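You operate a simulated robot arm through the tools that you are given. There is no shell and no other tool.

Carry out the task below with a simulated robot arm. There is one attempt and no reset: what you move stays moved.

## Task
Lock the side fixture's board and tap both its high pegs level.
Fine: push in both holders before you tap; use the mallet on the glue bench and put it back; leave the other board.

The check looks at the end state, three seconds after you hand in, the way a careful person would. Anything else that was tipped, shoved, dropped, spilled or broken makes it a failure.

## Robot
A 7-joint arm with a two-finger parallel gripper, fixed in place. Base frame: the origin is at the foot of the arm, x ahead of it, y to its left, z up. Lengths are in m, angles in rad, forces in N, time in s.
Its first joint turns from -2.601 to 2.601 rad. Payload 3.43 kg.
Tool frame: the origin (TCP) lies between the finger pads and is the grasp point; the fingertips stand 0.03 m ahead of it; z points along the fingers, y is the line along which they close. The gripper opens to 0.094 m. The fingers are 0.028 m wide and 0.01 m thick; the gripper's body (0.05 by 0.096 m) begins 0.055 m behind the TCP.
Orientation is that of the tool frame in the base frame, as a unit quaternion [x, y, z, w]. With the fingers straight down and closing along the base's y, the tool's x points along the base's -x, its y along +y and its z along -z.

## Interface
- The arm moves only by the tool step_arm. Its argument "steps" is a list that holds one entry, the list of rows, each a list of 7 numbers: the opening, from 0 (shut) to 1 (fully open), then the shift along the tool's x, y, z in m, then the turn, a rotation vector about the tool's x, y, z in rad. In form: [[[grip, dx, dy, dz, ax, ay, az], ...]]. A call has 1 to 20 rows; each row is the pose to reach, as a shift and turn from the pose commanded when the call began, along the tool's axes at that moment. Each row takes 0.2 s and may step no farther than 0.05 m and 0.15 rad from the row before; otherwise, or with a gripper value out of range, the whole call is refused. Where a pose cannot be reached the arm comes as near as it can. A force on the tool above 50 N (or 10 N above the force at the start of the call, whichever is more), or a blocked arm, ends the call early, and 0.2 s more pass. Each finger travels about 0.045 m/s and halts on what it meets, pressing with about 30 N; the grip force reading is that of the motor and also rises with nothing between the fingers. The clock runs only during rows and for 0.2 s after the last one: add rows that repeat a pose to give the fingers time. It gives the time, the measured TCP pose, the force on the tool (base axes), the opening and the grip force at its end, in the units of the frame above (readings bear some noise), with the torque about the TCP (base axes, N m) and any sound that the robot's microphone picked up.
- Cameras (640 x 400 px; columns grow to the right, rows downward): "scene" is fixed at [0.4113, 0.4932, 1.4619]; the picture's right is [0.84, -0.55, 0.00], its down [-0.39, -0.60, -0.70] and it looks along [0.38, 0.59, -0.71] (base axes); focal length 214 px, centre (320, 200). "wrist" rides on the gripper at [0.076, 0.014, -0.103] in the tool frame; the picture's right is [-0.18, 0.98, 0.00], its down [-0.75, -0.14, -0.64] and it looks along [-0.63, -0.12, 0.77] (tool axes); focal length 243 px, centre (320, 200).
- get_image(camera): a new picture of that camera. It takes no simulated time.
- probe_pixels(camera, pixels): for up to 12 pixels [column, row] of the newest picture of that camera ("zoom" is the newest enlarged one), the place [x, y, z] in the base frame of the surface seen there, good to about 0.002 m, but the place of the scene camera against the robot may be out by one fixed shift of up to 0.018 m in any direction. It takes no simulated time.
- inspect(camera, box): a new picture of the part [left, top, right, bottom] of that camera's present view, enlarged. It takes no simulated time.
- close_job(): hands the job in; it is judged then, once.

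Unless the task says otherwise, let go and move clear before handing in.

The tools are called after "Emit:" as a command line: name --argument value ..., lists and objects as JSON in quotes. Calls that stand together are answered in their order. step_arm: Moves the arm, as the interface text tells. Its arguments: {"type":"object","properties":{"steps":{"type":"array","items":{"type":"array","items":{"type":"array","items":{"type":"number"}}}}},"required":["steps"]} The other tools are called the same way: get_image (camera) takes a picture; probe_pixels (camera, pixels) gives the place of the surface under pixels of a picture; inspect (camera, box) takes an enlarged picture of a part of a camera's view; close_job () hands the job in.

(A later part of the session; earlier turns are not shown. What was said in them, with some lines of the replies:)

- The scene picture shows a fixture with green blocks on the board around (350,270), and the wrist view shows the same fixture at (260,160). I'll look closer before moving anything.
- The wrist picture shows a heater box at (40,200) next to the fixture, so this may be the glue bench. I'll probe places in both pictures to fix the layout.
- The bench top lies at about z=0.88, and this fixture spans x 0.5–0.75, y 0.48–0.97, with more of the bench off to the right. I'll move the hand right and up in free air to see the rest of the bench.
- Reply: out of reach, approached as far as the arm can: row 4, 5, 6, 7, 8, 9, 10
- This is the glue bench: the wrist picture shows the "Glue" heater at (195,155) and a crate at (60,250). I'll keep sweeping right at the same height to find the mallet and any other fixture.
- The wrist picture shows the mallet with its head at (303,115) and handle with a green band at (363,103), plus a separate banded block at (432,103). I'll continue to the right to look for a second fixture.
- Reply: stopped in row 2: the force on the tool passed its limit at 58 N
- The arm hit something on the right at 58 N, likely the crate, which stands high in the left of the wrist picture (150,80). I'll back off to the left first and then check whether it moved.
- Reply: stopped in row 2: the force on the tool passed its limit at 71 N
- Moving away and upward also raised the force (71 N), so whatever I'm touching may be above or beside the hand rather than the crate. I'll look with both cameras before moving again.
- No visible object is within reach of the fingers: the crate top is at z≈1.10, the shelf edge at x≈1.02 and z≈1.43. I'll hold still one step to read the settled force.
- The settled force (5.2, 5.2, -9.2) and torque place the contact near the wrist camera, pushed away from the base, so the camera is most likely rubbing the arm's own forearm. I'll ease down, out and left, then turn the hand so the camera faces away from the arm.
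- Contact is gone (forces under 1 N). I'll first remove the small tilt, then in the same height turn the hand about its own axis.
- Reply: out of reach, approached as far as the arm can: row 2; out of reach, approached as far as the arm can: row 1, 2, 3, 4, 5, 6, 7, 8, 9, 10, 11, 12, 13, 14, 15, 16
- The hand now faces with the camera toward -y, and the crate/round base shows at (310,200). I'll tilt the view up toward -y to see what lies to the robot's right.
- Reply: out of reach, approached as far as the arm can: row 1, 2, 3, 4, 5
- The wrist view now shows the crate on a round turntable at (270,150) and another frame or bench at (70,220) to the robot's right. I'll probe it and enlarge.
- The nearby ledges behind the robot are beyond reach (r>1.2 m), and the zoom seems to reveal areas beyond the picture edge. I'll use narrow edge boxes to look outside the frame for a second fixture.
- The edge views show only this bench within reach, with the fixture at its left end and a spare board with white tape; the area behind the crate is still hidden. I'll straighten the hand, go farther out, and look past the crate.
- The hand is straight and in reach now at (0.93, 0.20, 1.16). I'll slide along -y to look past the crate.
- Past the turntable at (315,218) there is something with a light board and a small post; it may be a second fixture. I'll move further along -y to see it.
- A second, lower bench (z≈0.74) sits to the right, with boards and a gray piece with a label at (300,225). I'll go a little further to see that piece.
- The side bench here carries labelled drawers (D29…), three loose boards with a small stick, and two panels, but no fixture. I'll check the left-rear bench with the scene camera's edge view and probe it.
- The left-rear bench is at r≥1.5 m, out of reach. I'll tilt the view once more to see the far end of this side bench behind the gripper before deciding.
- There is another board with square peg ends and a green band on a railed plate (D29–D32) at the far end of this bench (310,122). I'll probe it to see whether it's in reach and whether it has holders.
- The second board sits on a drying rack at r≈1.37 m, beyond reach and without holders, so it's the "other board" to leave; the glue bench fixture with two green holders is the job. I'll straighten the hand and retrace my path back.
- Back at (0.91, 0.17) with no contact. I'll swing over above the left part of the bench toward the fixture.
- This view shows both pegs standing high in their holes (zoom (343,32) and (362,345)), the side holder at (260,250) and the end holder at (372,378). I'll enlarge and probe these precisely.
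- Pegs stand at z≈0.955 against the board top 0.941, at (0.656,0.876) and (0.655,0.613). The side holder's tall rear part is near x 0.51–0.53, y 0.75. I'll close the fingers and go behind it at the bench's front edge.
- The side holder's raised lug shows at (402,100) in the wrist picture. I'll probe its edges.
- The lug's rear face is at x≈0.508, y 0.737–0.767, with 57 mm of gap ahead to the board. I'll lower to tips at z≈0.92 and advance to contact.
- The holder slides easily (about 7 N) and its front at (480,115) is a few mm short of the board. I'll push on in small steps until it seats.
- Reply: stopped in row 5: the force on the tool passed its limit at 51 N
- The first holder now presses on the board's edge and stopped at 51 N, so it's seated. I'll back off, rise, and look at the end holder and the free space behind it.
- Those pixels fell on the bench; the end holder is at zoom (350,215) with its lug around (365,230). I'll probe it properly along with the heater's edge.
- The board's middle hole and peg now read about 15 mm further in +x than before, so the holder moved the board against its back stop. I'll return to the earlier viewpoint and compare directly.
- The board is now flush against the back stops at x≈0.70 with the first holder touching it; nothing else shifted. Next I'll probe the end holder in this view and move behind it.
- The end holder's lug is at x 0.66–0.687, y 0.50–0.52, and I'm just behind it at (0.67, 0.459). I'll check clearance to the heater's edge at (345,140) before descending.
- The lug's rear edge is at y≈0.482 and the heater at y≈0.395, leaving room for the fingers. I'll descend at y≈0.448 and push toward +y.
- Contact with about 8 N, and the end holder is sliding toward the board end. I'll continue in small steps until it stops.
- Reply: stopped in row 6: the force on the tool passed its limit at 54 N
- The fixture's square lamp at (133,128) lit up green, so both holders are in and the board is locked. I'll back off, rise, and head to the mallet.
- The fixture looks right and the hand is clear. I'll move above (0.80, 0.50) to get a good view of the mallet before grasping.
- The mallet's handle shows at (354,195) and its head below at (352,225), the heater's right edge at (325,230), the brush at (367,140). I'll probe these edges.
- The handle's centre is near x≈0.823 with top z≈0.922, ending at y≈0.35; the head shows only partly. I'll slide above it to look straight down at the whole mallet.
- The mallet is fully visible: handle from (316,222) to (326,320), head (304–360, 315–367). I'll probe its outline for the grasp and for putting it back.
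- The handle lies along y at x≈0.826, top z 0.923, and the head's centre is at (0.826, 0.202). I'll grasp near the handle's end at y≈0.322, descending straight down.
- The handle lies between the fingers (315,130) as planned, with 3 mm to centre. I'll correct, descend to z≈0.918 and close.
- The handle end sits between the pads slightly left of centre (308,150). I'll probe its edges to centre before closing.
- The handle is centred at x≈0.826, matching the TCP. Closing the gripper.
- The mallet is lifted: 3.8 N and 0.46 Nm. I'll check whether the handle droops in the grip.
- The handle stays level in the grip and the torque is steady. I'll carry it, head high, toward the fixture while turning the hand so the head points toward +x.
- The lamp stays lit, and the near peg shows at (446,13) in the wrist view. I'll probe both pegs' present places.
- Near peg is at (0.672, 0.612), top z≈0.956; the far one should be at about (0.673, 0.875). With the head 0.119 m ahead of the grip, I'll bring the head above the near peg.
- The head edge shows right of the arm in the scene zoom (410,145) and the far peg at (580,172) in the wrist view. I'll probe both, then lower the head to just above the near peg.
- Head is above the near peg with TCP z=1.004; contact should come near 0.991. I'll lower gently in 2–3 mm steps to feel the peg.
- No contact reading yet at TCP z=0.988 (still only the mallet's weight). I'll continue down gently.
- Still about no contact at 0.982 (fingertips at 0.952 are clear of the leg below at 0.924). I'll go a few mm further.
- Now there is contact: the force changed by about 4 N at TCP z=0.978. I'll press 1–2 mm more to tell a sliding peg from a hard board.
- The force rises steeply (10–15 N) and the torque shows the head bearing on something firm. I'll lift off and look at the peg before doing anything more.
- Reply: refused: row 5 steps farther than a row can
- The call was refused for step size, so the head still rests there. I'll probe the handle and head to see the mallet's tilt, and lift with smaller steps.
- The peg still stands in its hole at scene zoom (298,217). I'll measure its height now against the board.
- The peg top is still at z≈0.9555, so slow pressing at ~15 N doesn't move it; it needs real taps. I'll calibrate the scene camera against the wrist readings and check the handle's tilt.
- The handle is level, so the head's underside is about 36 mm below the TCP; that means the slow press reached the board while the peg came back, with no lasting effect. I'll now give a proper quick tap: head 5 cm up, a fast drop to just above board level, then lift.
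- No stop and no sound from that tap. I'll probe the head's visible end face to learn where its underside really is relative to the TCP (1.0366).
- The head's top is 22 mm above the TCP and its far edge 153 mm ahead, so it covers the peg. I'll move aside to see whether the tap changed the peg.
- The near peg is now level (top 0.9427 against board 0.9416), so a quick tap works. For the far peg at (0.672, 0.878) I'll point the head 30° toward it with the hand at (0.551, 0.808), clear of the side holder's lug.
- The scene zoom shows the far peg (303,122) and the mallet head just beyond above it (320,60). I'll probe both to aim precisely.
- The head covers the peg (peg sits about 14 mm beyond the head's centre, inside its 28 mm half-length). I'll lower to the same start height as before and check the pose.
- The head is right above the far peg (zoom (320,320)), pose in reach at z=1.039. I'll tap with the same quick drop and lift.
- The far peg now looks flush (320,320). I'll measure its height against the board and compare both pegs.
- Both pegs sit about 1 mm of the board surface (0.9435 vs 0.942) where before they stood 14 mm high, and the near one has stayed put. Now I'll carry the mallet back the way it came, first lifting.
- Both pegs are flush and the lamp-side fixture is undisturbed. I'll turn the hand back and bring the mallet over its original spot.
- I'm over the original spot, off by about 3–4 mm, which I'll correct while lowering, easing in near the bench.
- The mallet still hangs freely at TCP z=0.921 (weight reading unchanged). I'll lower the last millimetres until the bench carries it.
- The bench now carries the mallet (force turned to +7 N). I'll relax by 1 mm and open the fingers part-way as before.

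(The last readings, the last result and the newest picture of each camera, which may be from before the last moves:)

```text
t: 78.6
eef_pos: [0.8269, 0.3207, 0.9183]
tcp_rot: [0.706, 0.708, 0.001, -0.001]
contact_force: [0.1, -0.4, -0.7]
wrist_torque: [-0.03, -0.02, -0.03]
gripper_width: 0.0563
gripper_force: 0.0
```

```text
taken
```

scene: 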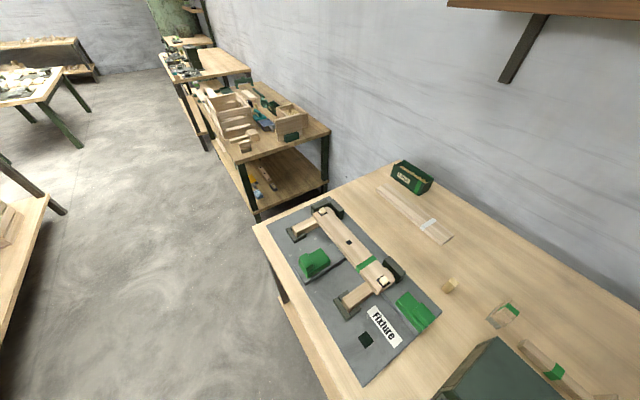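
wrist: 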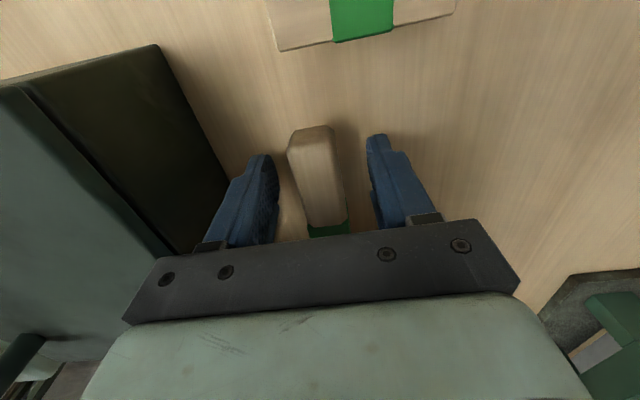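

The fingers are open and free, with the mallet lying as before (handle at (315,170)). I'll rise straight up and look down at it.

Emit:
step_arm --steps '[[[0.6, 0, 0, -0.03, 0, 0, 0], [0.6, 0, 0, -0.07, 0, 0, 0], [0.6, 0, 0, -0.11, 0, 0, 0], [0.6, 0, 0, -0.15, 0, 0, 0], [0.6, 0, 0, -0.19, 0, 0, 0], [0.6, 0, 0, -0.231, 0, 0, 0]]]'

Emit:
inspect --camera "wrist" --box '[0, 0, 640, 10]'

Emit:
inspect --camera "scene" --box '[630, 0, 640, 400]'

```text
t: 80.0
eef_pos: [0.8267, 0.3219, 1.1497]
tcp_rot: [0.706, 0.708, -0.001, 0.0]
contact_force: [0.2, 0.0, 0.8]
wrist_torque: [-0.01, 0.02, -0.01]
gripper_width: 0.0562
gripper_force: 0.1
```

```text
1.00 times, centred on (320, 5) of wrist (not enlarged: the box is as wide or as high as the picture)
```

zoom: 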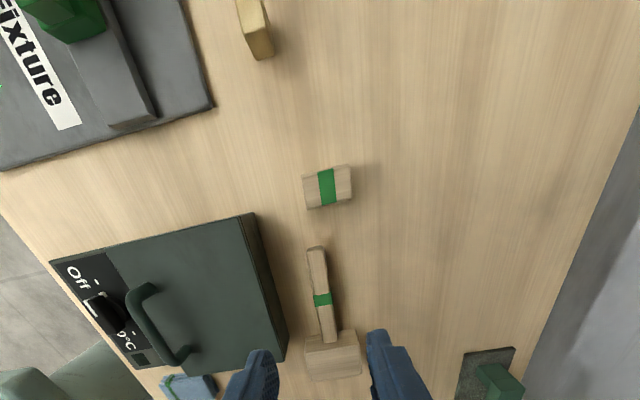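

```text
1.00 times, centred on (635, 200) of scene (not enlarged: the box is as wide or as high as the picture)
```

zoom: 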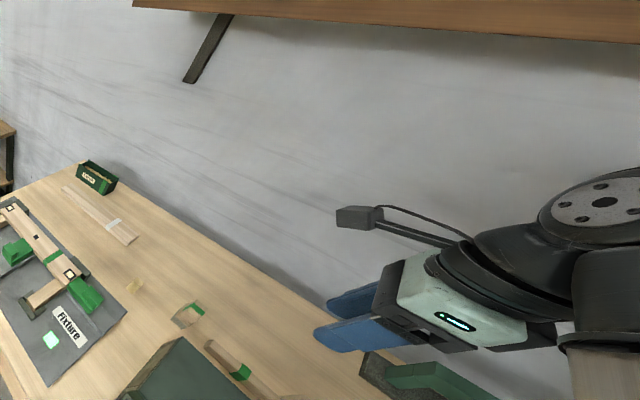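

The mallet lies back in its place (head at (333,355), handle to (316,248)), and the fixture lamp is lit in the scene view. I'll verify the mallet's coordinates and take a last look at the fixture.

Emit:
inspect --camera "wrist" --box '[0, 0, 640, 10]'

Emit:
probe_pixels --camera "zoom" --pixels '[[317, 258], [312, 290], [326, 290], [310, 345], [355, 338], [333, 355]]'

Emit:
inspect --camera "scene" --box '[280, 190, 440, 350]'

Emit:
inspect --camera "scene" --box '[350, 230, 430, 310]'

```text
1.00 times, centred on (320, 5) of wrist (not enlarged: the box is as wide or as high as the picture)
```

zoom: 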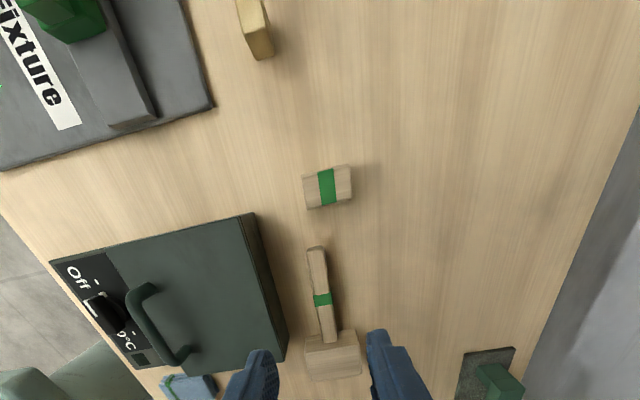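

```text
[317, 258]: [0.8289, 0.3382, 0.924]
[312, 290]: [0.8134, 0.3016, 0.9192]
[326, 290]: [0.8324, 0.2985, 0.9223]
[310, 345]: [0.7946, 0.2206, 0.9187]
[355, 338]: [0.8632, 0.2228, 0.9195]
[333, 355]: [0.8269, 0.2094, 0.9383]
```

```text
2.50 times, centred on (360, 270) of scene
```

zoom: 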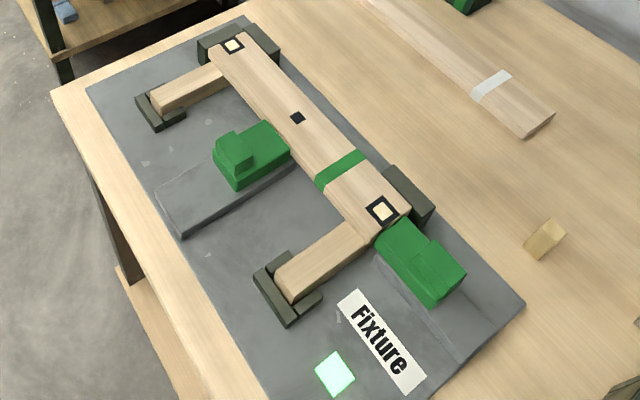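

```text
5.00 times, centred on (390, 270) of scene
```

zoom: 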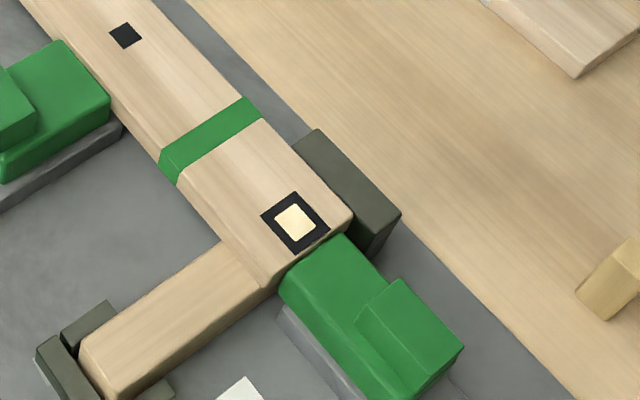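

The mallet reads back within about 2 mm of where it was. Both holders are in with the lamp lit, both pegs are flush at (232,46) and (382,210), and the hand is clear and empty, so I'm handing in.

Emit:
close_job

```text
The job is handed in.
```

The job is handed in: the fixture's board is locked and both its high pegs are tapped level. I haven't been told whether it passed.

- **Holders:** I pushed in both green holders before any tapping. The side holder slid the board about 15 mm against its back stops, and the lamp on the fixture lit once the end holder was in.
- **Pegs:** Each peg took one quick tap with the mallet. Both now measure about 1 mm above the board, where they stood about 14 mm high. Before that, a slow press with the mallet on the near peg had no lasting effect.
- **Mallet:** It is back on the glue bench, within about 2 mm of where I found it.
- **Which fixture:** I saw only one fixture with holders within reach, the one labelled "Fixture" on the glue bench, so I took it as the side fixture.
- **Other boards:** I left the drying-rack board, which was out of reach, and the taped spare on the bench.
- **Contact while looking around:** The arm stopped twice on force (58 N and 71 N) near the crate. The readings pointed to the wrist camera rubbing the arm's own forearm. I saw nothing out of place on the bench afterwards, but I didn't compare the crate's position closely.
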